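You operate a simulated robot arm through the tools that you are given. There is no shell and no other tool.

You run a simulated robot arm. Do the job below in one go: nothing can be reset, and whatever is moved stays where it is left.

JOB
Paste the white label square on top of the brown carton.
Fine: load the paste brush at the tin, coat the middle of the top, put the brush back, then lay the label on the paste. Set down upright: paste brush. A coat counts when it lies all over at full strength: go over it till it gets no stronger.

The check looks at the end state, three seconds after you hand in, the way a careful person would. Anything else that was tipped, shoved, dropped, spilled or broken makes it a failure.

ROBOT AND FRAMES
A 6-joint arm with a two-finger parallel gripper, fixed in place. Base frame: the origin is at the foot of the arm, x ahead of it, y to its left, z up; the work surface is at about z = 0.86. Units: m, degrees, N and s.
With the tool pointing down near the work surface it reaches from about 0.36 to 0.82 m from the base axis. Its first joint turns from -166.0 to 166.0 degrees. Payload 3.91 kg.
Tool frame: the origin (TCP) lies between the finger pads and is the grasp point; the fingertips stand 0.03 m ahead of it; z points along the fingers, y is the line along which they close. Largest opening 0.11 m; finger width 0.02, thickness 0.01; the body of the gripper, 0.048 by 0.112 m, starts 0.055 m behind the TCP.
Orientation is that of the tool frame in the base frame, as a unit quaternion [x, y, z, w]. With the fingers straight down and closing along the base's y, the tool's x points along the base's -x, its y along +y and its z along -z.

CONTROLS
- The arm moves only by the tool step_arm. Its argument "commands" is a list of rows, each a list of 3 entries, a list of its own where there are three numbers: the shift along the base's x, y, z in units of 150 mm (1.0 is 150 mm), then the turn, a rotation vector about the base's x, y, z in units of 60 degrees (1.0 is 60 degrees), then the opening, from 0 (shut) to 1 (fully open). In form: [[[x, y, z], [rx, ry, rz], jaw], ...]. A call has 1 to 20 rows; each row is the pose to reach, as a shift and turn from the pose commanded when the call began. A call with a number of a shift or a turn outside -1 to 1 is refused whole. Rows are played at 5 a second. More than 0.05 m and 8.6 degrees between two rows, or a gripper value outside its range, and nothing of the call is played. Where a pose cannot be reached the arm comes as near as it can. A force on the tool above 40 N (or 10 N above the force at the start of the call, whichever is more), or a blocked arm, ends the call early, and 0.2 s more pass. The fingers move at their own pace (about 0.045 m/s each) and stop on an object; they squeeze with about 42 N. The grip force told is the motor's: it shows also when the fingers shut on nothing. Time passes only in rows, and 0.2 s behind the last, so rows that repeat a pose let the fingers close. It gives the time, the measured TCP pose, the force on the tool (base axes), the opening and the grip force at its end, in the units of the frame above (readings bear some noise), with the torque about the TCP (base axes, N m) and any sound that the robot's microphone picked up, and new pictures: "show" is both (left out), scene, wrist or none.
- Cameras (640 x 400 px; columns grow to the right, rows downward): "scene" is fixed at [0.4004, -0.5005, 1.5487]; the picture's right is [0.98, 0.22, 0.00], its down [0.07, -0.32, -0.95] and it looks along [-0.20, 0.92, -0.33] (base axes); focal length 363 px, centre (320, 200). "wrist" rides on the gripper at [0.077, 0.007, -0.114] in the tool frame; the picture's right is [-0.09, 1.00, 0.00], its down [-0.80, -0.07, -0.59] and it looks along [-0.59, -0.05, 0.80] (tool axes); focal length 270 px, centre (320, 200). There is no depth. A picture from a camera that has moved, and an enlarged one, comes with that camera's place and axes in the base frame and with its lens.
- raise_lower(by): slides the trunk up (or, below 0, down) by that many m; the arm rides with it, the base frame stays. It gives what a move gives, with no picture.
- enlarge(camera, box): a new picture of the part [left, top, right, bottom] of that camera's present view, enlarged. The clock stands still meanwhile.
- finish_job(): hands the job in; it is judged then, once.

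Nothing tells you positions but the pictures and the camera data. Unless the task says otherwise, let go and move clear before handing in.

The tools are called after "Request:" as a command line: name --argument value ..., lists and objects as JSON in quotes. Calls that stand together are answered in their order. step_arm: Moves the arm, as the interface text tells. Its arguments: {"type":"object","properties":{"commands":{"type":"array","items":{"type":"array"}},"show":{"type":"string","enum":["both","scene","wrist","none"]}},"required":["commands"]} The other tools are called the same way: raise_lower (by) slides the trunk up or down; enlarge (camera, box) takes an enlarged picture of a part of a camera's view; finish_job () hands the job in.

At the start:

```text
time: 0.0
ee_pos: [0.0445, 0.5049, 1.3114]
orientation: [0.0, 1.0, 0.0, 0.0]
force: [0.1, -0.7, -0.3]
ft_torque: [0.03, -0.01, 0.02]
opening: 0.1102
finger_force: 0.1
trunk travel left (down, up): [-0.575, 0.035]
```

scene: 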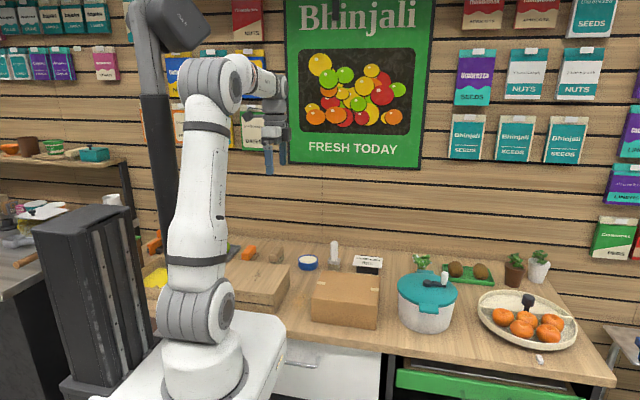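
wrist: 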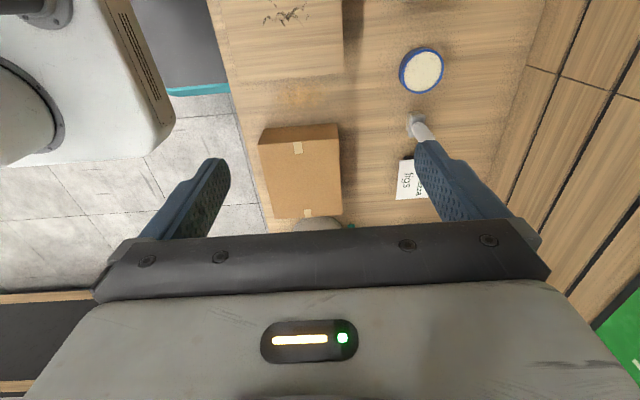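

I see the brown carton at the middle of the table, a blue-rimmed paste tin, a white-handled thing beside it (probably the brush), and a white label behind the carton. I'll enlarge the pictures to make sure.

Request:
enlarge --camera "scene" --box '[260, 220, 420, 340]'

Request:
enlarge --camera "wrist" --box '[230, 30, 470, 230]'

Request:
enlarge --camera "scene" --box '[380, 240, 600, 370]'

Request:
enlarge --camera "scene" --box '[130, 220, 330, 340]'

```text
3.33 times, centred on (340, 280) of scene
camera zoom: at [0.4004, -0.5005, 1.5487], right [0.98, 0.22, 0.0], down [0.07, -0.32, -0.95], along [-0.2, 0.92, -0.33], focal length 1210 px, centre (253, -67)
```

zoom: 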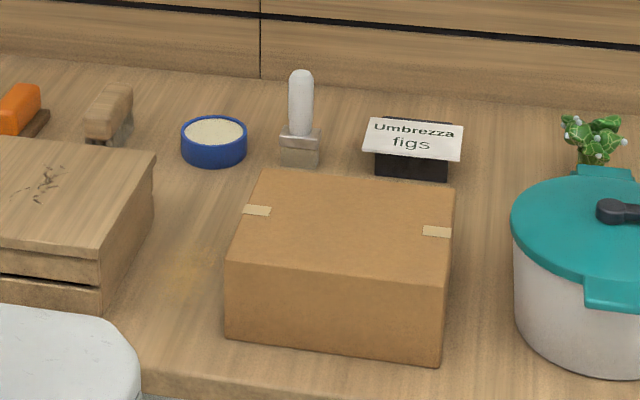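

```text
2.00 times, centred on (350, 130) of wrist
camera zoom: at [-0.0331, 0.5118, 1.4257], right [0.09, 1.0, 0.0], down [0.8, -0.07, 0.59], along [0.59, -0.05, -0.8], focal length 541 px, centre (260, 340)
```

zoom: 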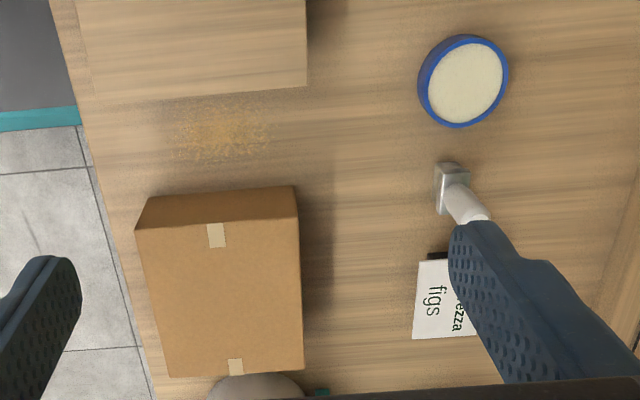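

```text
2.91 times, centred on (490, 305) of scene
camera zoom: at [0.4004, -0.5005, 1.5487], right [0.98, 0.22, 0.0], down [0.07, -0.32, -0.95], along [-0.2, 0.92, -0.33], focal length 1056 px, centre (-174, -106)
```

zoom: 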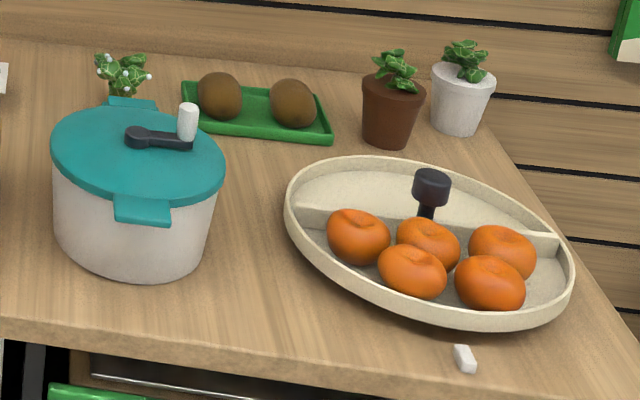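

```text
3.20 times, centred on (230, 280) of scene
camera zoom: at [0.4004, -0.5005, 1.5487], right [0.98, 0.22, 0.0], down [0.07, -0.32, -0.95], along [-0.2, 0.92, -0.33], focal length 1161 px, centre (608, -56)
```

zoom: 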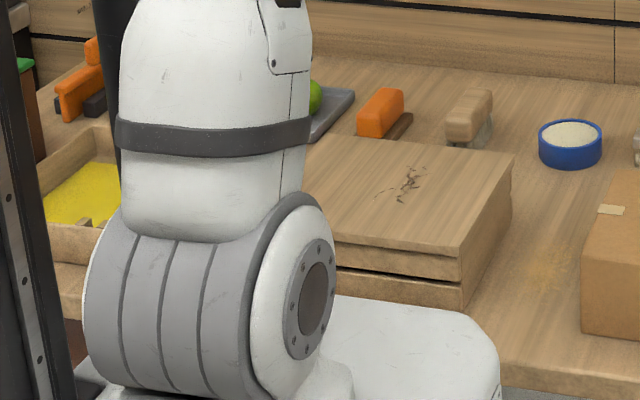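

The label square appears to be the "Umbrezza figs" card lying on a black block near (0.31, 0.70). The brush stands at about (0.19, 0.69), the tin is at (0.09, 0.69), and the carton top is near (0.275, 0.44, 0.94). I'll move closer for a better look.

Request:
step_arm --commands '[[[0.1, 0.13, -0.15], [0, 0, 0], 1], [[0.2, 0.26, -0.3], [0, 0, 0], 1], [[0.3, 0.39, -0.45], [0, 0, 0], 1], [[0.4, 0.52, -0.6], [0, 0, 0], 1], [[0.5, 0.65, -0.75], [0, 0, 0], 1], [[0.57, 0.77, -0.9], [0, 0, 0], 1], [[0.57, 0.77, -0.9], [0, 0, 0], 1]]'

```text
time: 1.6
ee_pos: [0.1306, 0.6195, 1.1766]
orientation: [-0.001, 1.0, 0.0, 0.001]
force: [0.1, 0.1, -0.1]
ft_torque: [-0.02, 0.01, -0.01]
opening: 0.11
finger_force: 0.1
trunk travel left (down, up): [-0.575, 0.035]
camera wrist: at [0.0537, 0.6261, 1.2907], right [0.09, 1.0, 0.0], down [0.8, -0.07, 0.59], along [0.59, -0.05, -0.8], focal length 270 px, centre (320, 200)
```

scene: 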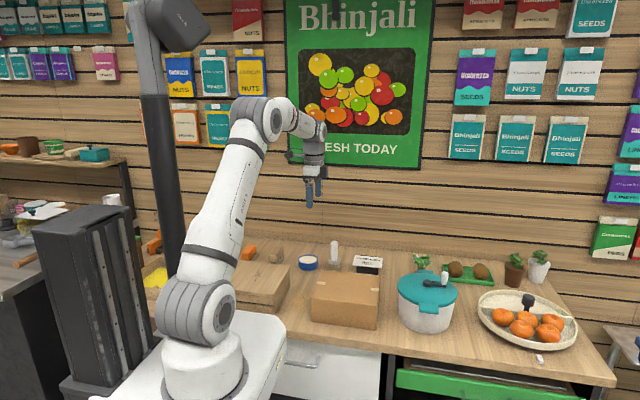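
wrist: 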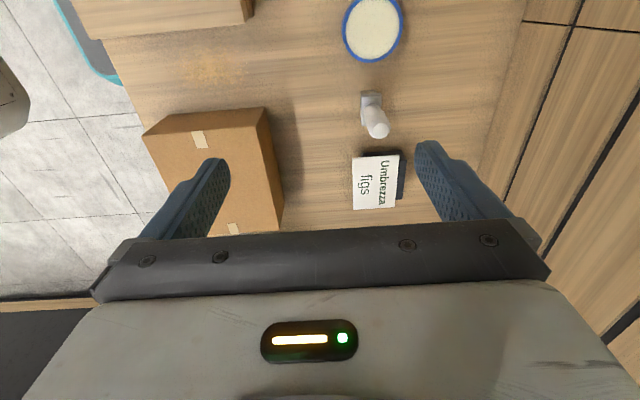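

Request:
enlarge --camera "wrist" --box '[320, 0, 440, 75]'

Request:
enlarge --camera "wrist" --box '[320, 70, 440, 145]'

Request:
enlarge --camera "wrist" --box '[320, 140, 440, 215]'

Request:
enlarge --camera "wrist" --box '[130, 90, 290, 240]'

Request:
enlarge --camera "scene" --box '[320, 235, 400, 285]'

```text
5.33 times, centred on (380, 38) of wrist
camera zoom: at [0.0537, 0.6261, 1.2907], right [0.09, 1.0, 0.0], down [0.8, -0.07, 0.59], along [0.59, -0.05, -0.8], focal length 1442 px, centre (0, 1067)
```

zoom: 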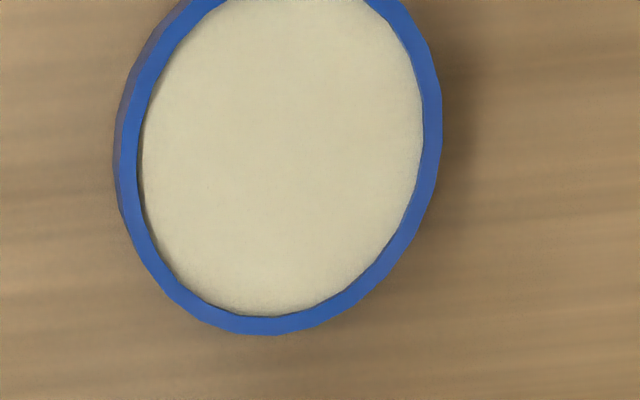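

```text
5.33 times, centred on (380, 108) of wrist
camera zoom: at [0.0537, 0.6261, 1.2907], right [0.09, 1.0, 0.0], down [0.8, -0.07, 0.59], along [0.59, -0.05, -0.8], focal length 1442 px, centre (0, 693)
```

zoom: 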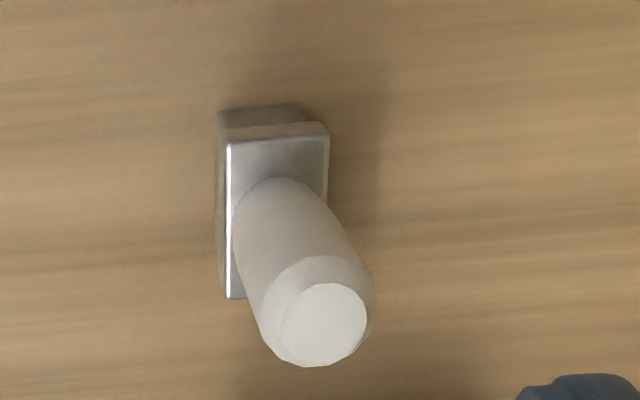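

```text
5.33 times, centred on (380, 178) of wrist
camera zoom: at [0.0537, 0.6261, 1.2907], right [0.09, 1.0, 0.0], down [0.8, -0.07, 0.59], along [0.59, -0.05, -0.8], focal length 1442 px, centre (0, 320)
```

zoom: 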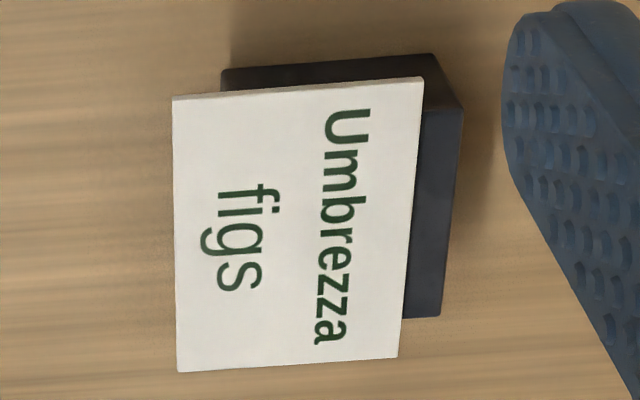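

```text
2.67 times, centred on (210, 165) of wrist
camera zoom: at [0.0537, 0.6261, 1.2907], right [0.09, 1.0, 0.0], down [0.8, -0.07, 0.59], along [0.59, -0.05, -0.8], focal length 721 px, centre (613, 293)
```

zoom: 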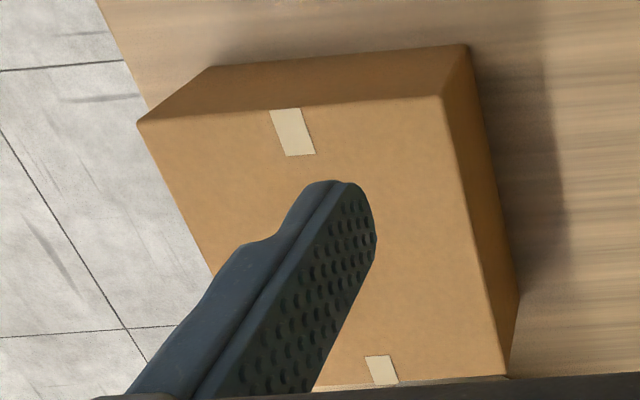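

```text
8.00 times, centred on (360, 260) of scene
camera zoom: at [0.4004, -0.5005, 1.5487], right [0.98, 0.22, 0.0], down [0.07, -0.32, -0.95], along [-0.2, 0.92, -0.33], focal length 2903 px, centre (0, -280)
```

zoom: 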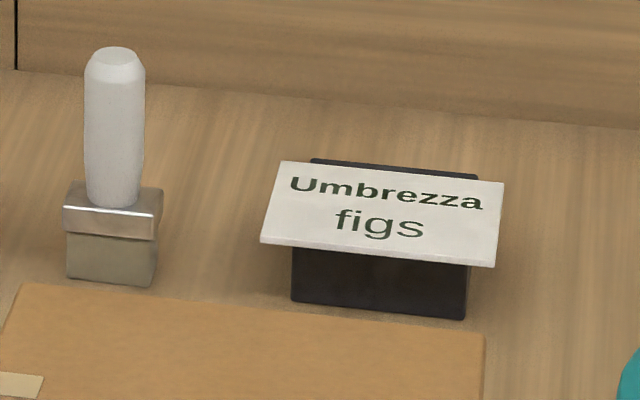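

The label is a thin plate, about 0.108 by 0.076, lying on a smaller black block at about (0.318, 0.698) with its top near z = 0.895. I'll go lower to measure the label, block and brush more exactly.

Request:
step_arm --commands '[[[0.12, 0.053, -0.2], [0, 0, 0], 1], [[0.24, 0.107, -0.4], [0, 0, 0], 1], [[0.36, 0.16, -0.6], [0, 0, 0], 1], [[0.48, 0.213, -0.8], [0, 0, 0], 1], [[0.6, 0.267, -0.973], [0, 0, 0], 1], [[0.6, 0.267, -0.973], [0, 0, 0], 1]]'

```text
time: 3.0
ee_pos: [0.2188, 0.6623, 1.0303]
orientation: [-0.001, 1.0, 0.0, 0.0]
force: [-0.2, -0.2, 0.0]
ft_torque: [0.0, -0.02, 0.02]
opening: 0.1099
finger_force: 0.1
trunk travel left (down, up): [-0.575, 0.035]
camera wrist: at [0.1407, 0.6677, 1.1443], right [0.09, 1.0, 0.0], down [0.8, -0.07, 0.59], along [0.59, -0.05, -0.8], focal length 270 px, centre (320, 200)
```

scene: 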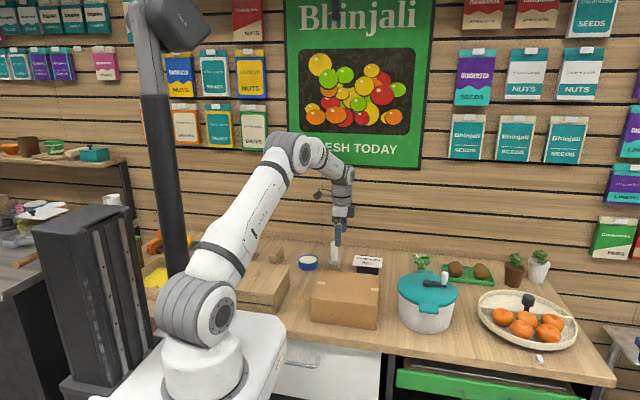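
wrist: 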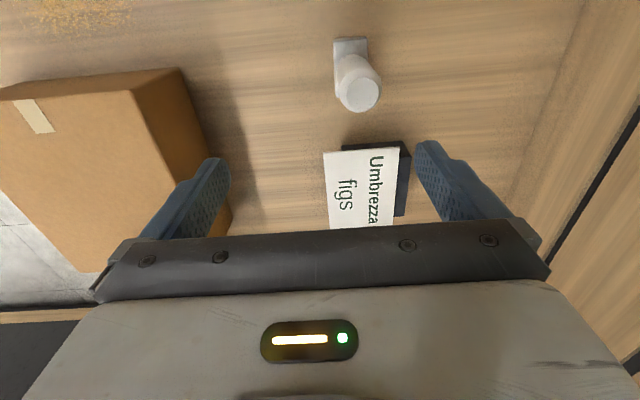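

Request:
enlarge --camera "wrist" --box '[304, 130, 432, 235]'

Request:
enlarge --camera "wrist" --box '[310, 25, 406, 125]'

Request:
enlarge --camera "scene" --box '[344, 245, 392, 281]'

```text
3.81 times, centred on (368, 182) of wrist
camera zoom: at [0.1407, 0.6677, 1.1443], right [0.09, 1.0, 0.0], down [0.8, -0.07, 0.59], along [0.59, -0.05, -0.8], focal length 1030 px, centre (137, 267)
```

zoom: 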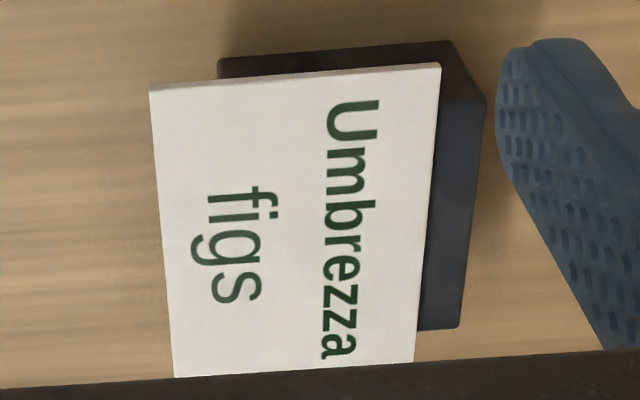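

```text
4.00 times, centred on (358, 75) of wrist
camera zoom: at [0.1407, 0.6677, 1.1443], right [0.09, 1.0, 0.0], down [0.8, -0.07, 0.59], along [0.59, -0.05, -0.8], focal length 1081 px, centre (168, 700)
```

zoom: 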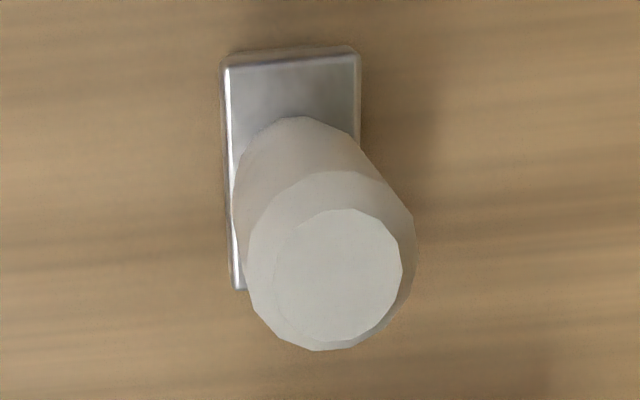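

```text
11.11 times, centred on (368, 263) of scene
camera zoom: at [0.4004, -0.5005, 1.5487], right [0.98, 0.22, 0.0], down [0.07, -0.32, -0.95], along [-0.2, 0.92, -0.33], focal length 4032 px, centre (-213, -500)
```

zoom: 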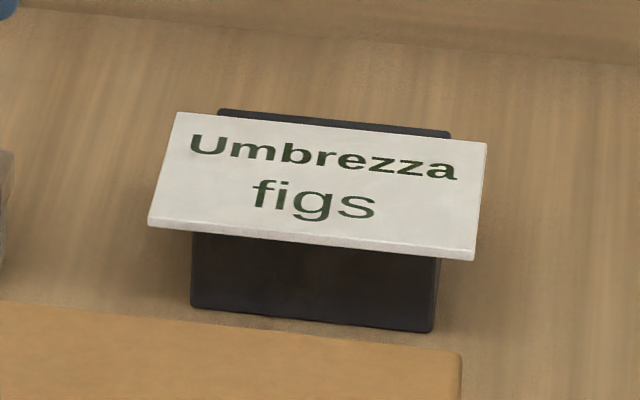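

The label lies at x 0.266–0.373, y 0.6605–0.736. Its block sticks out about 14 mm behind it, and the brush axis is at (0.191, 0.691). Next I'll look at the tin from closer.

Request:
step_arm --commands '[[[-0.25, 0, 0.13], [0, 0, 0], 1], [[-0.5, 0, 0.13], [0, 0, 0], 1], [[-0.75, 0, 0.13], [0, 0, 0], 1], [[-1, 0, 0.13], [0, 0, 0], 1], [[-1, 0, 0.13], [0, 0, 0], 1]]' --show "wrist"

```text
time: 4.2
ee_pos: [0.0686, 0.6613, 1.0506]
orientation: [0.0, 1.0, 0.001, 0.0]
force: [0.5, -0.3, 0.2]
ft_torque: [-0.01, 0.02, -0.01]
opening: 0.1099
finger_force: 0.1
trunk travel left (down, up): [-0.575, 0.035]
camera wrist: at [-0.0087, 0.6681, 1.1645], right [0.09, 1.0, 0.0], down [0.8, -0.07, 0.59], along [0.59, -0.05, -0.8], focal length 270 px, centre (320, 200)
```

wrist: 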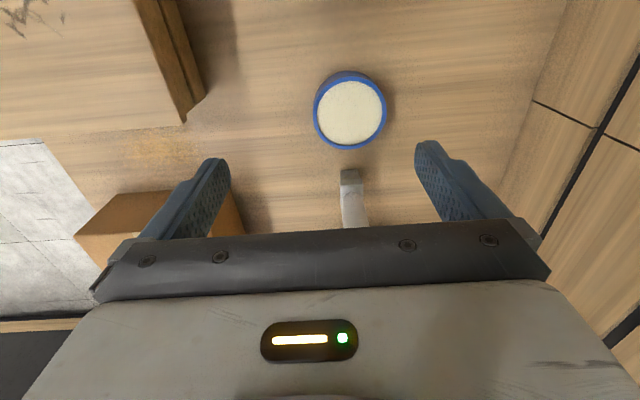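

Request:
enlarge --camera "wrist" --box '[300, 60, 400, 160]'

Request:
enlarge --camera "scene" --box '[288, 240, 352, 280]'

Request:
enlarge --camera "wrist" --box '[310, 150, 390, 235]'

```text
4.00 times, centred on (350, 110) of wrist
camera zoom: at [-0.0087, 0.6681, 1.1645], right [0.09, 1.0, 0.0], down [0.8, -0.07, 0.59], along [0.59, -0.05, -0.8], focal length 1081 px, centre (200, 560)
```

zoom: 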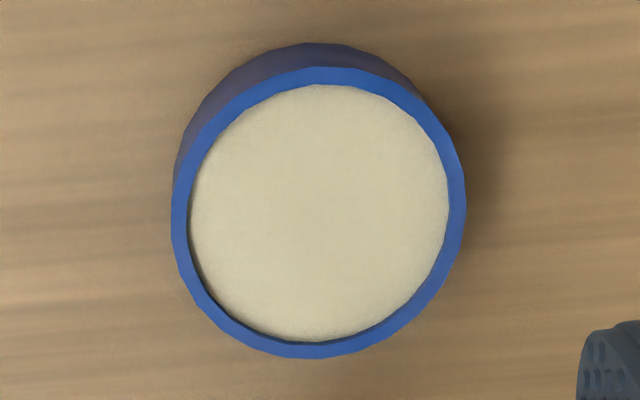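

```text
10.00 times, centred on (320, 260) of scene
camera zoom: at [0.4004, -0.5005, 1.5487], right [0.98, 0.22, 0.0], down [0.07, -0.32, -0.95], along [-0.2, 0.92, -0.33], focal length 3629 px, centre (320, -400)
```

zoom: 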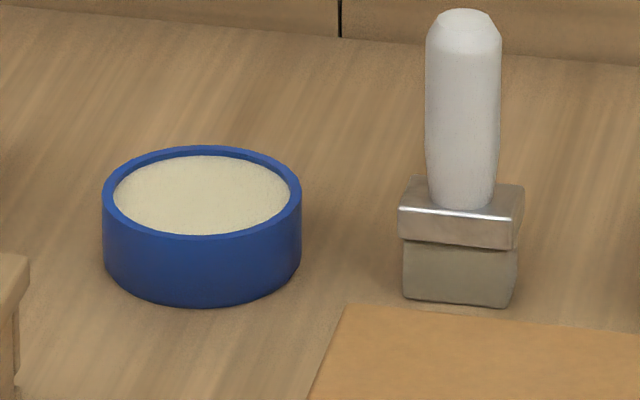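

```text
4.71 times, centred on (350, 192) of wrist
camera zoom: at [-0.0087, 0.6681, 1.1645], right [0.09, 1.0, 0.0], down [0.8, -0.07, 0.59], along [0.59, -0.05, -0.8], focal length 1272 px, centre (179, 235)
```

zoom: 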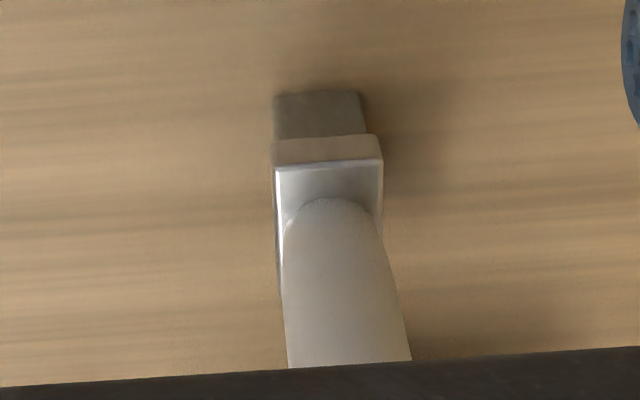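

The brush axis is at (0.191, 0.691) and the tin centre is near (0.088, 0.690). I'll go above the brush, check that I'm aligned, then come down around the handle.

Request:
step_arm --commands '[[[0.27, 0.07, 0], [0, 0, 0], 0.8], [[0.54, 0.14, 0], [0, 0, 0], 0.8], [[0.807, 0.203, 0], [0, 0, 0], 0.8], [[0.807, 0.203, -0.2], [0, 0, 0], 0.8], [[0.807, 0.203, -0.2], [0, 0, 0], 0.8]]'

```text
time: 5.4
ee_pos: [0.1893, 0.6909, 1.0205]
orientation: [0.0, 1.0, 0.0, 0.0]
force: [0.5, -0.4, -0.7]
ft_torque: [0.01, 0.01, 0.0]
opening: 0.088
finger_force: 0.0
trunk travel left (down, up): [-0.575, 0.035]
camera wrist: at [0.1134, 0.6983, 1.1347], right [0.09, 1.0, 0.0], down [0.8, -0.07, 0.59], along [0.59, -0.05, -0.8], focal length 270 px, centre (320, 200)
```

scene: 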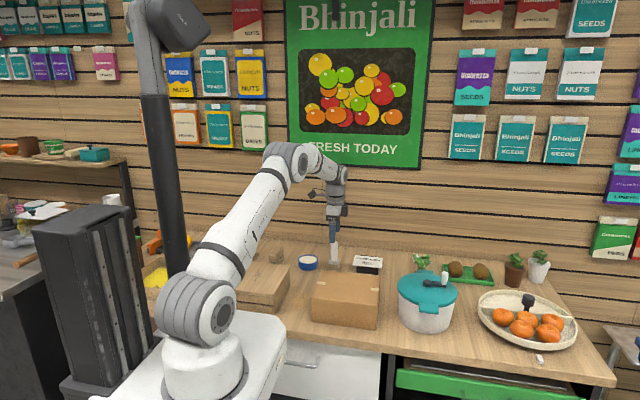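
wrist: 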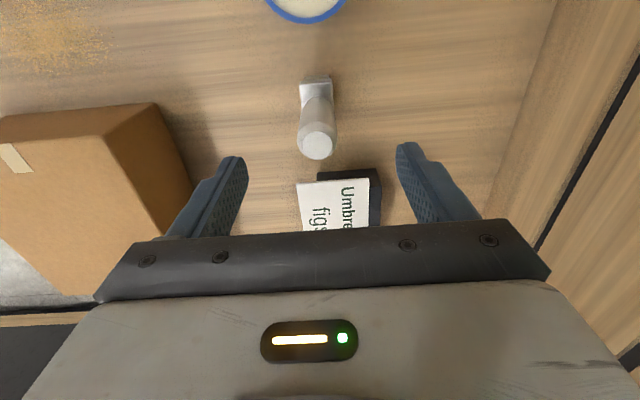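

The handle sits between the fingers. I'll go down to grip height and close.

Request:
step_arm --commands '[[[0.007, -0.004, -0.2], [0, 0, 0], 0.8], [[0.007, -0.004, -0.4], [0, 0, 0], 0.8], [[0.007, -0.004, -0.5], [0, 0, 0], 0.8], [[0.007, -0.004, -0.6], [0, 0, 0], 0.8], [[0.007, -0.004, -0.6], [0, 0, 0], 0.8]]'

```text
time: 6.6
ee_pos: [0.1919, 0.6934, 0.9294]
orientation: [0.0, 1.0, 0.0, 0.0]
force: [0.1, -0.4, 0.5]
ft_torque: [0.01, -0.04, -0.01]
opening: 0.088
finger_force: 0.0
trunk travel left (down, up): [-0.575, 0.035]
camera wrist: at [0.1146, 0.6984, 1.0434], right [0.09, 1.0, 0.0], down [0.8, -0.07, 0.59], along [0.59, -0.05, -0.8], focal length 270 px, centre (320, 200)
```

scene: 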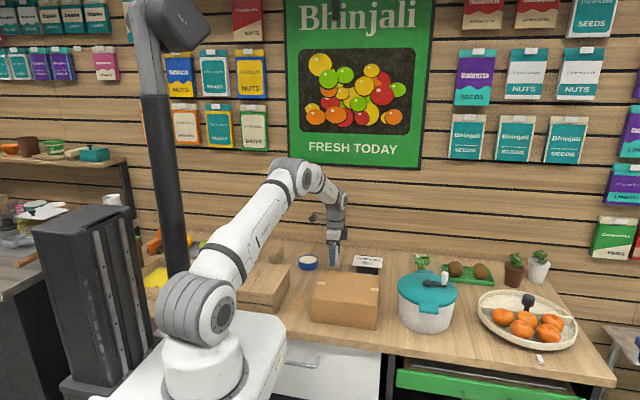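
wrist: 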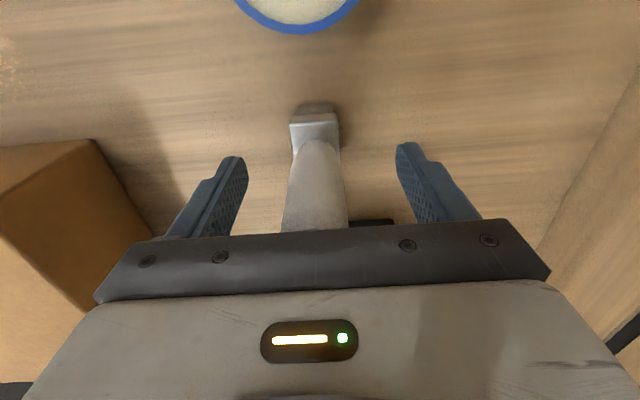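

Request:
enlarge --camera "wrist" --box '[220, 90, 420, 240]'

Request:
enlarge --camera "scene" --box '[310, 230, 374, 275]'

```text
2.67 times, centred on (320, 165) of wrist
camera zoom: at [0.1146, 0.6984, 1.0434], right [0.09, 1.0, 0.0], down [0.8, -0.07, 0.59], along [0.59, -0.05, -0.8], focal length 721 px, centre (320, 293)
```

zoom: 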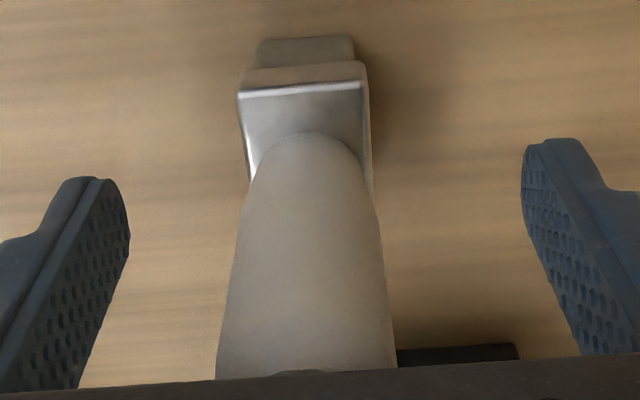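

```text
8.89 times, centred on (342, 252) of scene
camera zoom: at [0.4004, -0.5005, 1.5487], right [0.98, 0.22, 0.0], down [0.07, -0.32, -0.95], along [-0.2, 0.92, -0.33], focal length 3226 px, centre (124, -267)
```

zoom: 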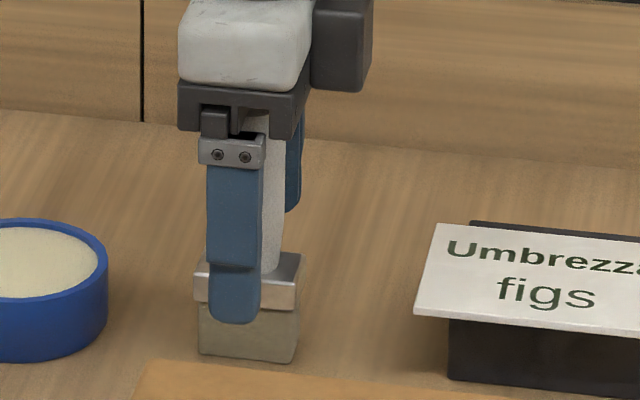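

The handle sits about 2 mm toward −y from the finger midline, so I'll correct that and close.

Request:
step_arm --commands '[[[0, -0.013, 0], [0, 0, 0], 0.8], [[0, -0.013, 0], [0, 0, 0], 0.5], [[0, -0.013, 0], [0, 0, 0], 0.3], [[0, -0.013, 0], [0, 0, 0], 0], [[0, -0.013, 0], [0, 0, 0], 0], [[0, -0.013, 0], [0, 0, 0], 0], [[0, -0.013, 0], [0, 0, 0], 0]]'

```text
time: 8.2
ee_pos: [0.1909, 0.6905, 0.9288]
orientation: [0.0, 1.0, 0.0, 0.0]
force: [0.5, 1.2, 0.6]
ft_torque: [0.03, -0.02, 0.03]
opening: 0.0275
finger_force: 41.9
trunk travel left (down, up): [-0.575, 0.035]
camera wrist: at [0.1145, 0.6963, 1.0438], right [0.09, 1.0, 0.0], down [0.8, -0.07, 0.59], along [0.59, -0.05, -0.8], focal length 270 px, centre (320, 200)
```

scene: 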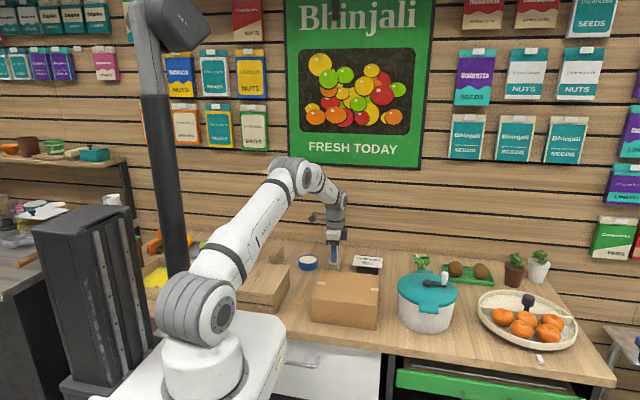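
wrist: 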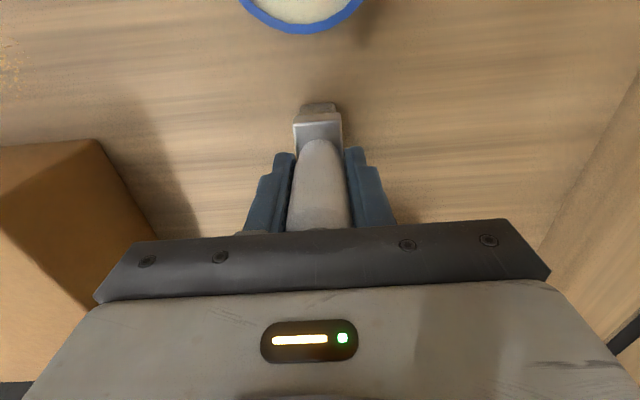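

The brush is gripped at the handle. I'll lift it and carry it over the tin.

Request:
step_arm --commands '[[[0, 0, 0.15], [0, 0, 0], 0], [[0, 0, 0.3], [0, 0, 0], 0], [[0, 0, 0.45], [0, 0, 0], 0], [[-0.23, 0, 0.45], [0, 0, 0], 0], [[-0.46, 0, 0.45], [0, 0, 0], 0], [[-0.693, 0.005, 0.45], [0, 0, 0], 0], [[-0.693, 0.005, 0.45], [0, 0, 0], 0]]'

```text
time: 9.8
ee_pos: [0.0864, 0.6902, 0.9954]
orientation: [0.0, 1.0, 0.0, 0.0]
force: [0.4, 0.1, -1.2]
ft_torque: [-0.01, 0.04, 0.01]
opening: 0.0273
finger_force: 41.6
trunk travel left (down, up): [-0.575, 0.035]
camera wrist: at [0.0093, 0.6968, 1.1102], right [0.09, 1.0, 0.0], down [0.8, -0.07, 0.59], along [0.59, -0.05, -0.8], focal length 270 px, centre (320, 200)
```

scene: 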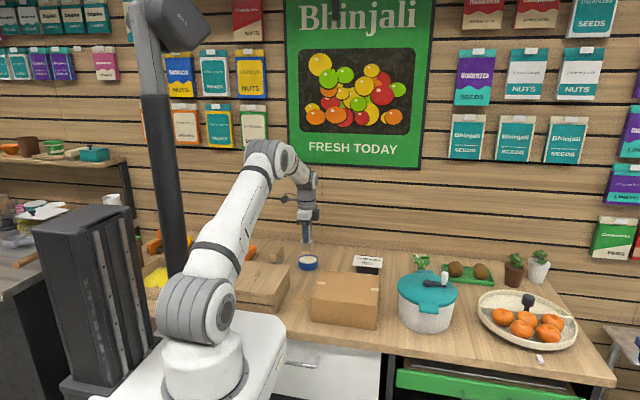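
wrist: 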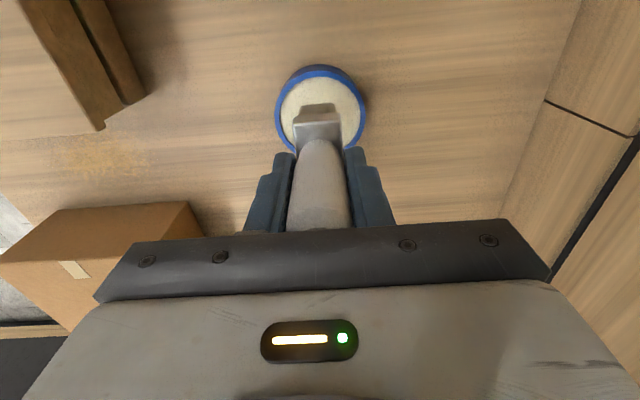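

Request:
enlarge --camera "scene" --box '[280, 230, 344, 275]'

Request:
enlarge --camera "wrist" --box '[250, 50, 390, 170]'

```text
8.89 times, centred on (312, 252) of scene
camera zoom: at [0.4004, -0.5005, 1.5487], right [0.98, 0.22, 0.0], down [0.07, -0.32, -0.95], along [-0.2, 0.92, -0.33], focal length 3226 px, centre (391, -267)
```

zoom: 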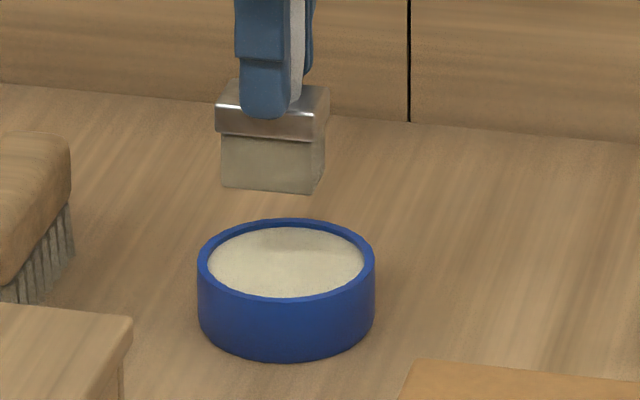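

```text
3.33 times, centred on (320, 110) of wrist
camera zoom: at [0.0093, 0.6968, 1.1102], right [0.09, 1.0, 0.0], down [0.8, -0.07, 0.59], along [0.59, -0.05, -0.8], focal length 901 px, centre (320, 500)
```

zoom: 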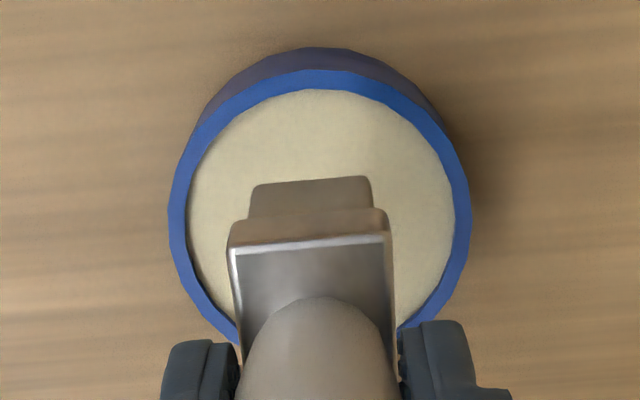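

The brush hangs above the tin, 4–5 mm off centre in −x. I'll correct that and go down gently until I feel the paste.

Request:
step_arm --commands '[[[0.027, 0.005, 0], [0, 0, 0], 0], [[0.027, 0.005, -0.12], [0, 0, 0], 0], [[0.027, 0.005, -0.25], [0, 0, 0], 0], [[0.027, 0.005, -0.265], [0, 0, 0], 0], [[0.027, 0.005, -0.28], [0, 0, 0], 0], [[0.027, 0.005, -0.28], [0, 0, 0], 0]]'

Request:
enlarge --camera "scene" --box '[280, 230, 344, 275]'

```text
time: 11.2
ee_pos: [0.093, 0.6912, 0.956]
orientation: [0.0, 1.0, 0.001, 0.0]
force: [-0.2, -0.3, 8.4]
ft_torque: [-0.15, 0.08, -0.01]
opening: 0.0274
finger_force: 42.2
trunk travel left (down, up): [-0.575, 0.035]
camera wrist: at [0.0153, 0.6967, 1.0712], right [0.09, 1.0, 0.0], down [0.8, -0.07, 0.59], along [0.59, -0.05, -0.8], focal length 270 px, centre (320, 200)
```

scene: 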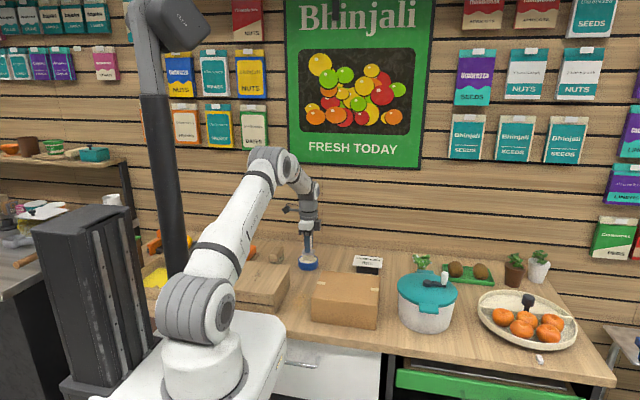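
wrist: 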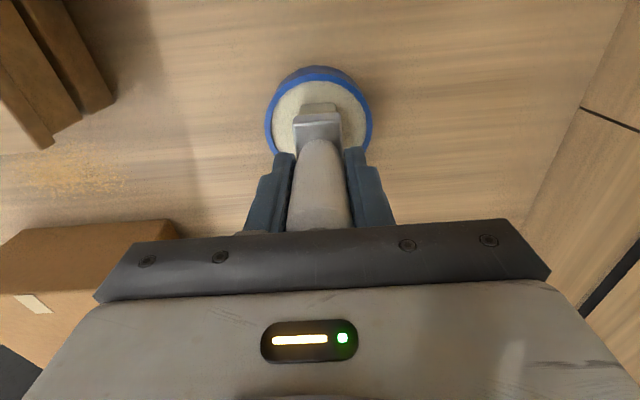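

```text
8.89 times, centred on (312, 252) of scene
camera zoom: at [0.4004, -0.5005, 1.5487], right [0.98, 0.22, 0.0], down [0.07, -0.32, -0.95], along [-0.2, 0.92, -0.33], focal length 3226 px, centre (391, -267)
```

zoom: 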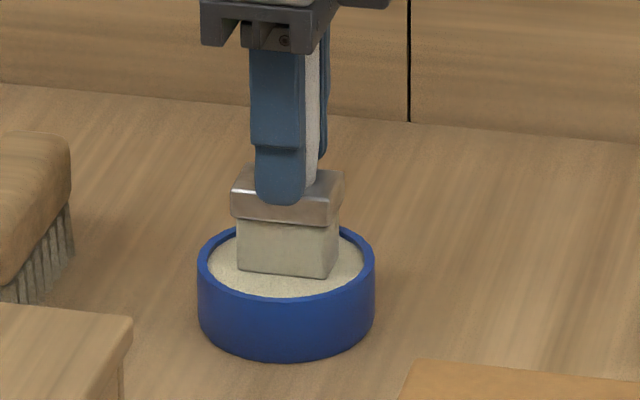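

The brush presses on the paste at about 8 N and the bristles look lighter. I'll dwell there with a small wiggle to load well, then lift.

Request:
step_arm --commands '[[[0.01, 0, 0], [0, 0, 0], 0], [[0.02, 0, 0], [0, 0, 0], 0], [[0.01, 0, 0], [0, 0, 0], 0], [[-0.01, 0, 0], [0, 0, 0], 0], [[-0.02, 0, 0], [0, 0, 0], 0], [[-0.01, 0, 0], [0, 0, 0], 0], [[0, 0, 0], [0, 0, 0], 0], [[0, 0, 0.1], [0, 0, 0], 0], [[0, 0, 0.28], [0, 0, 0], 0], [[0, 0, 0.28], [0, 0, 0], 0]]' --show "wrist"

Request:
enlarge --camera "scene" --box '[280, 230, 344, 275]'

```text
time: 13.4
ee_pos: [0.0939, 0.6899, 0.997]
orientation: [0.0, 1.0, 0.001, 0.0]
force: [-0.2, -0.1, -1.9]
ft_torque: [-0.01, -0.01, 0.0]
opening: 0.0273
finger_force: 41.9
trunk travel left (down, up): [-0.575, 0.035]
camera wrist: at [0.0155, 0.6961, 1.1118], right [0.09, 1.0, 0.0], down [0.8, -0.07, 0.59], along [0.59, -0.05, -0.8], focal length 270 px, centre (320, 200)
```

wrist: 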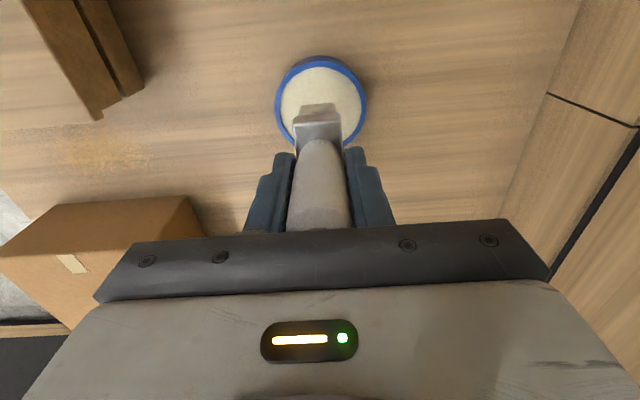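

```text
8.89 times, centred on (312, 252) of scene
camera zoom: at [0.4004, -0.5005, 1.5487], right [0.98, 0.22, 0.0], down [0.07, -0.32, -0.95], along [-0.2, 0.92, -0.33], focal length 3226 px, centre (391, -267)
```

zoom: 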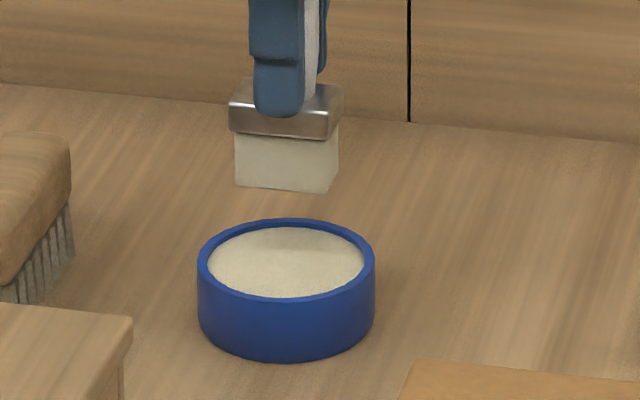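

The bristles are loaded. Now I'll carry the brush up and over to the carton, whose centre I take to be near (0.274, 0.448).

Request:
step_arm --commands '[[[0, 0, 0.2], [0, 0, 0], 0], [[0, 0, 0.4], [0, 0, 0], 0], [[0.153, -0.2015, 0.4], [0, 0, 0], 0], [[0.306, -0.403, 0.4], [0, 0, 0], 0], [[0.46, -0.6045, 0.4], [0, 0, 0], 0], [[0.613, -0.806, 0.4], [0, 0, 0], 0]]' --show "none"

Request:
step_arm --commands '[[[0.153, -0.2015, 0], [0, 0, 0], 0], [[0.306, -0.403, 0], [0, 0, 0], 0], [[0.46, -0.6045, 0], [0, 0, 0], 0], [[0.613, -0.806, 0], [0, 0, 0], 0], [[0.613, -0.806, 0], [0, 0, 0], 0]]'

```text
time: 14.8
ee_pos: [0.1869, 0.568, 1.0577]
orientation: [0.0, 1.0, -0.001, 0.0]
force: [0.0, 0.2, -1.3]
ft_torque: [-0.01, 0.02, 0.02]
opening: 0.0273
finger_force: 42.1
trunk travel left (down, up): [-0.575, 0.035]
```

```text
time: 16.0
ee_pos: [0.2772, 0.4491, 1.0581]
orientation: [-0.001, 1.0, 0.0, 0.0]
force: [0.1, 0.8, -1.4]
ft_torque: [0.0, -0.02, -0.01]
opening: 0.0273
finger_force: 42.0
trunk travel left (down, up): [-0.575, 0.035]
camera wrist: at [0.1987, 0.4555, 1.172], right [0.09, 1.0, 0.0], down [0.8, -0.07, 0.59], along [0.59, -0.05, -0.8], focal length 270 px, centre (320, 200)
```

scene: 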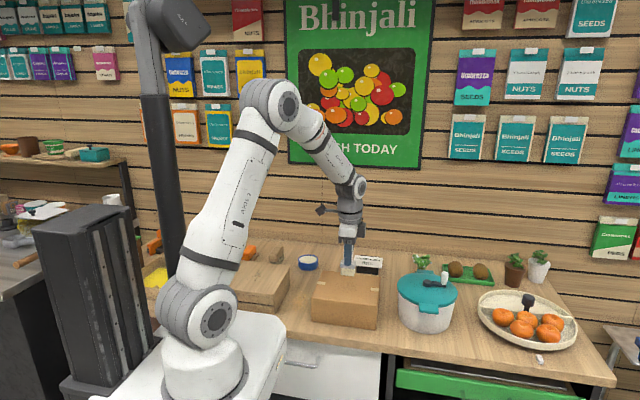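
wrist: 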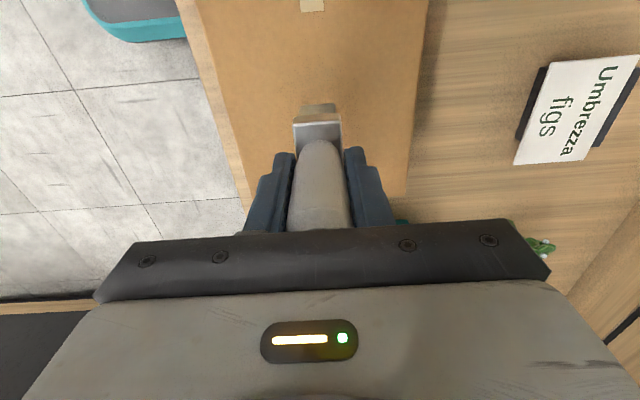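

Request:
enlarge --camera "wrist" --box '[160, 0, 460, 220]'

Request:
enlarge --camera "scene" --box '[300, 230, 396, 335]'

```text
1.82 times, centred on (310, 110) of wrist
camera zoom: at [0.1987, 0.4555, 1.172], right [0.09, 1.0, 0.0], down [0.8, -0.07, 0.59], along [0.59, -0.05, -0.8], focal length 491 px, centre (338, 364)
```

zoom: 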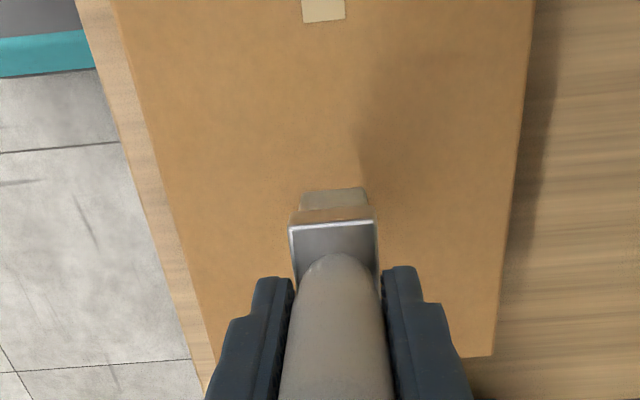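

```text
3.81 times, centred on (348, 282) of scene
camera zoom: at [0.4004, -0.5005, 1.5487], right [0.98, 0.22, 0.0], down [0.07, -0.32, -0.95], along [-0.2, 0.92, -0.33], focal length 1382 px, centre (213, -114)
```

zoom: 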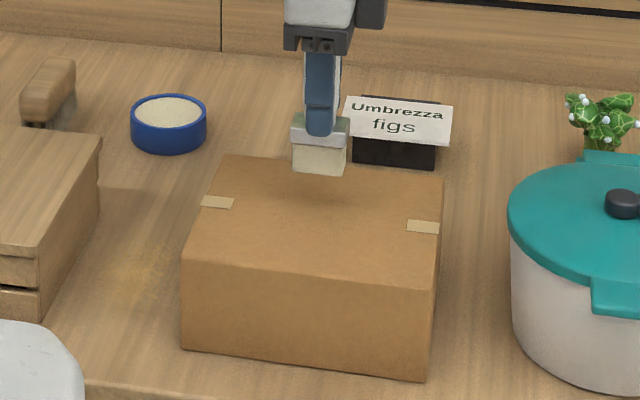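

The carton top spans x 0.180–0.370 and y 0.370–0.529, so its centre is at (0.275, 0.450). I'll go down gently in the middle until the bristles touch.

Request:
step_arm --commands '[[[0.004, 0.01, -0.1], [0, 0, 0], 0], [[0.004, 0.01, -0.2], [0, 0, 0], 0], [[0.004, 0.01, -0.27], [0, 0, 0], 0], [[0.004, 0.01, -0.285], [0, 0, 0], 0], [[0.004, 0.01, -0.285], [0, 0, 0], 0]]' --show "none"

Request:
enlarge --camera "scene" --box '[310, 240, 390, 310]'

```text
time: 17.2
ee_pos: [0.2769, 0.4498, 1.0134]
orientation: [-0.001, 1.0, 0.0, -0.001]
force: [-0.1, -0.3, 0.4]
ft_torque: [-0.02, -0.02, 0.02]
opening: 0.0275
finger_force: 42.3
trunk travel left (down, up): [-0.575, 0.035]
```

```text
5.71 times, centred on (350, 275) of scene
camera zoom: at [0.4004, -0.5005, 1.5487], right [0.98, 0.22, 0.0], down [0.07, -0.32, -0.95], along [-0.2, 0.92, -0.33], focal length 2074 px, centre (149, -229)
```

zoom: 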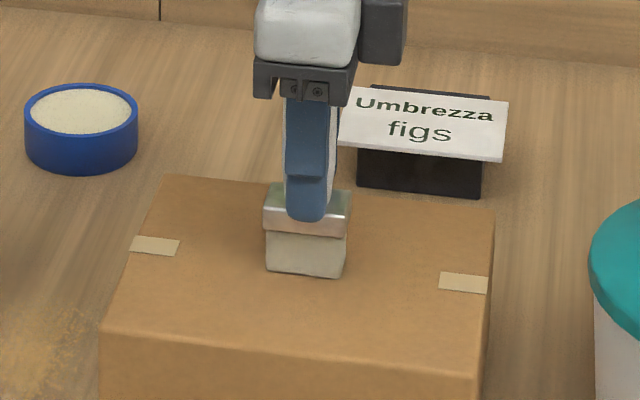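

Request:
step_arm --commands '[[[0, 0, -0.007], [0, 0, 0], 0], [[0, 0, -0.007], [0, 0, 0], 0]]' --show "none"

```text
time: 17.8
ee_pos: [0.2766, 0.4499, 1.0134]
orientation: [0.0, 1.0, 0.001, 0.001]
force: [-0.2, 2.3, 12.1]
ft_torque: [-0.01, 0.2, 0.01]
opening: 0.0274
finger_force: 42.1
trunk travel left (down, up): [-0.575, 0.035]
```

The bristles touch the top at a TCP height of about 1.014. I'll ease the pressure a little, make a first back-and-forth stroke in the middle column, and then look.

Request:
step_arm --commands '[[[0, 0, 0.003], [0, 0, 0], 0], [[0, 0.06, 0.003], [0, 0, 0], 0], [[0, 0.12, 0.003], [0, 0, 0], 0], [[0, 0.18, 0.003], [0, 0, 0], 0], [[0, 0.12, 0.003], [0, 0, 0], 0], [[0, 0.06, 0.003], [0, 0, 0], 0], [[0, 0, 0.003], [0, 0, 0], 0], [[0, -0.06, 0.003], [0, 0, 0], 0], [[0, -0.12, 0.003], [0, 0, 0], 0], [[0, -0.18, 0.003], [0, 0, 0], 0], [[0, -0.18, 0.003], [0, 0, 0], 0]]' --show "wrist"

Request:
enlarge --camera "scene" --box '[300, 240, 396, 310]'

Request:
enlarge --camera "wrist" --box '[160, 0, 460, 220]'

```text
time: 20.2
ee_pos: [0.2779, 0.4233, 1.0142]
orientation: [0.0, 1.0, 0.001, 0.0]
force: [-0.1, 6.6, 16.0]
ft_torque: [0.3, 0.11, -0.03]
opening: 0.0272
finger_force: 42.0
trunk travel left (down, up): [-0.575, 0.035]
camera wrist: at [0.1994, 0.4299, 1.1285], right [0.09, 1.0, 0.0], down [0.8, -0.07, 0.6], along [0.59, -0.05, -0.8], focal length 270 px, centre (320, 200)
```

wrist: 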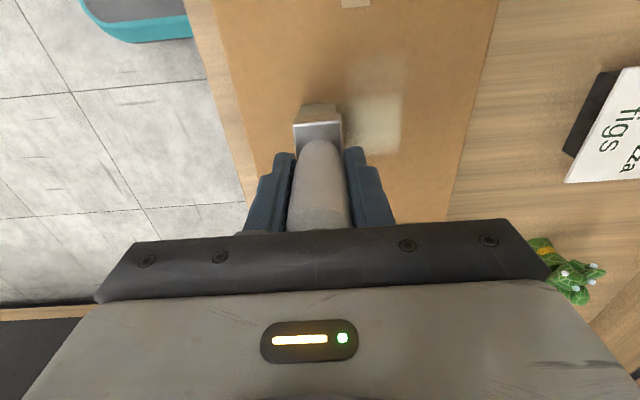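

```text
5.71 times, centred on (348, 275) of scene
camera zoom: at [0.4004, -0.5005, 1.5487], right [0.98, 0.22, 0.0], down [0.07, -0.32, -0.95], along [-0.2, 0.92, -0.33], focal length 2074 px, centre (160, -229)
```

zoom: 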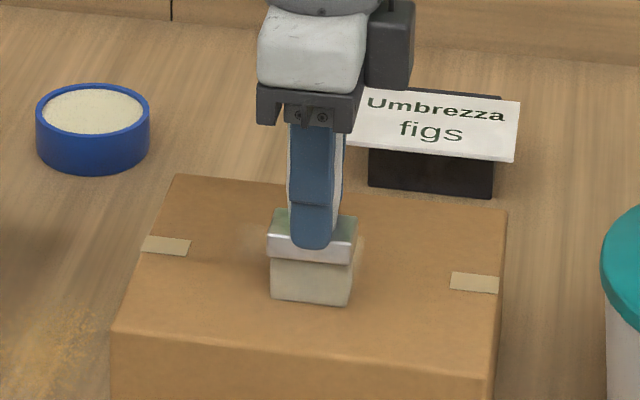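

```text
1.82 times, centred on (310, 110) of wrist
camera zoom: at [0.1994, 0.4299, 1.1285], right [0.09, 1.0, 0.0], down [0.8, -0.07, 0.6], along [0.59, -0.05, -0.8], focal length 491 px, centre (338, 364)
```

zoom: 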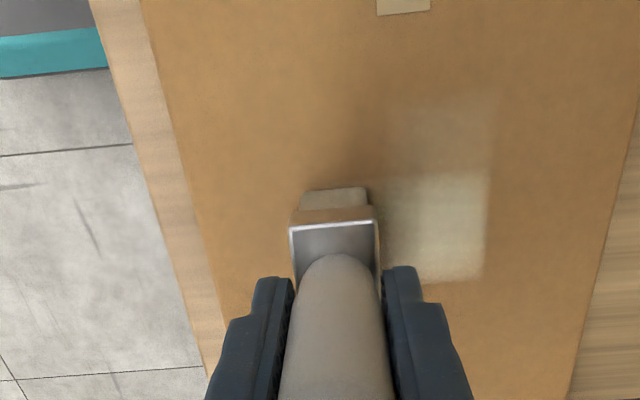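

Paste is going on. I'll lift a little and shift aside to see the coat clearly.

Request:
step_arm --commands '[[[0, 0, 0.15], [0, 0, 0], 0], [[0, -0.15, 0.3], [0, 0, 0], 0], [[-0.1, -0.35, 0.4], [0, 0, 0], 0], [[-0.1, -0.35, 0.4], [0, 0, 0], 0]]' --show "none"

Request:
enlarge --camera "scene" --box '[300, 240, 396, 310]'

Request:
enlarge --camera "wrist" --box '[240, 0, 540, 220]'

```text
time: 21.2
ee_pos: [0.2638, 0.3679, 1.0745]
orientation: [0.0, 1.0, 0.0, 0.001]
force: [0.3, -0.8, -0.2]
ft_torque: [-0.02, 0.03, 0.02]
opening: 0.0274
finger_force: 42.3
trunk travel left (down, up): [-0.575, 0.035]
```

```text
5.71 times, centred on (348, 275) of scene
camera zoom: at [0.4004, -0.5005, 1.5487], right [0.98, 0.22, 0.0], down [0.07, -0.32, -0.95], along [-0.2, 0.92, -0.33], focal length 2074 px, centre (160, -229)
```

zoom: 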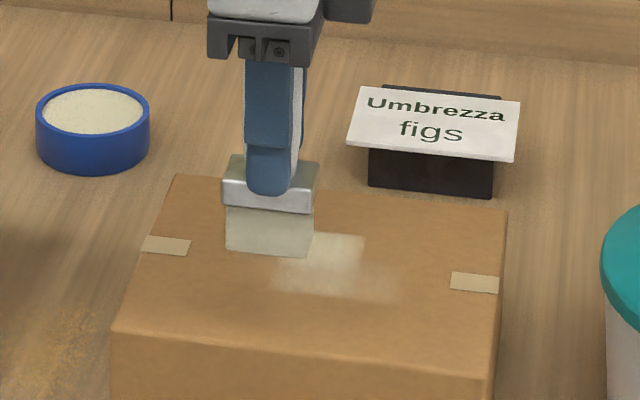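

```text
1.82 times, centred on (390, 110) of wrist
camera zoom: at [0.1862, 0.3749, 1.1893], right [0.09, 1.0, 0.0], down [0.8, -0.07, 0.59], along [0.59, -0.05, -0.8], focal length 491 px, centre (193, 364)
```

zoom: 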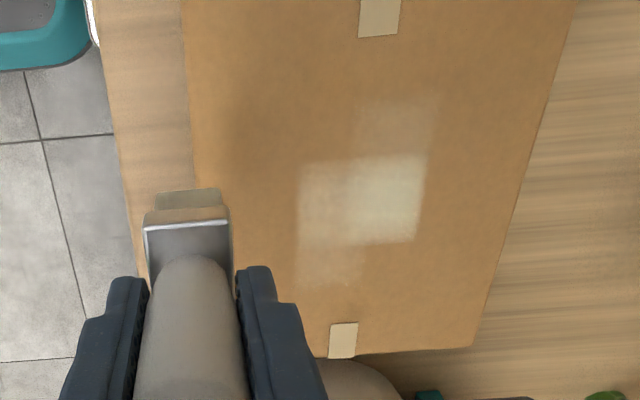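

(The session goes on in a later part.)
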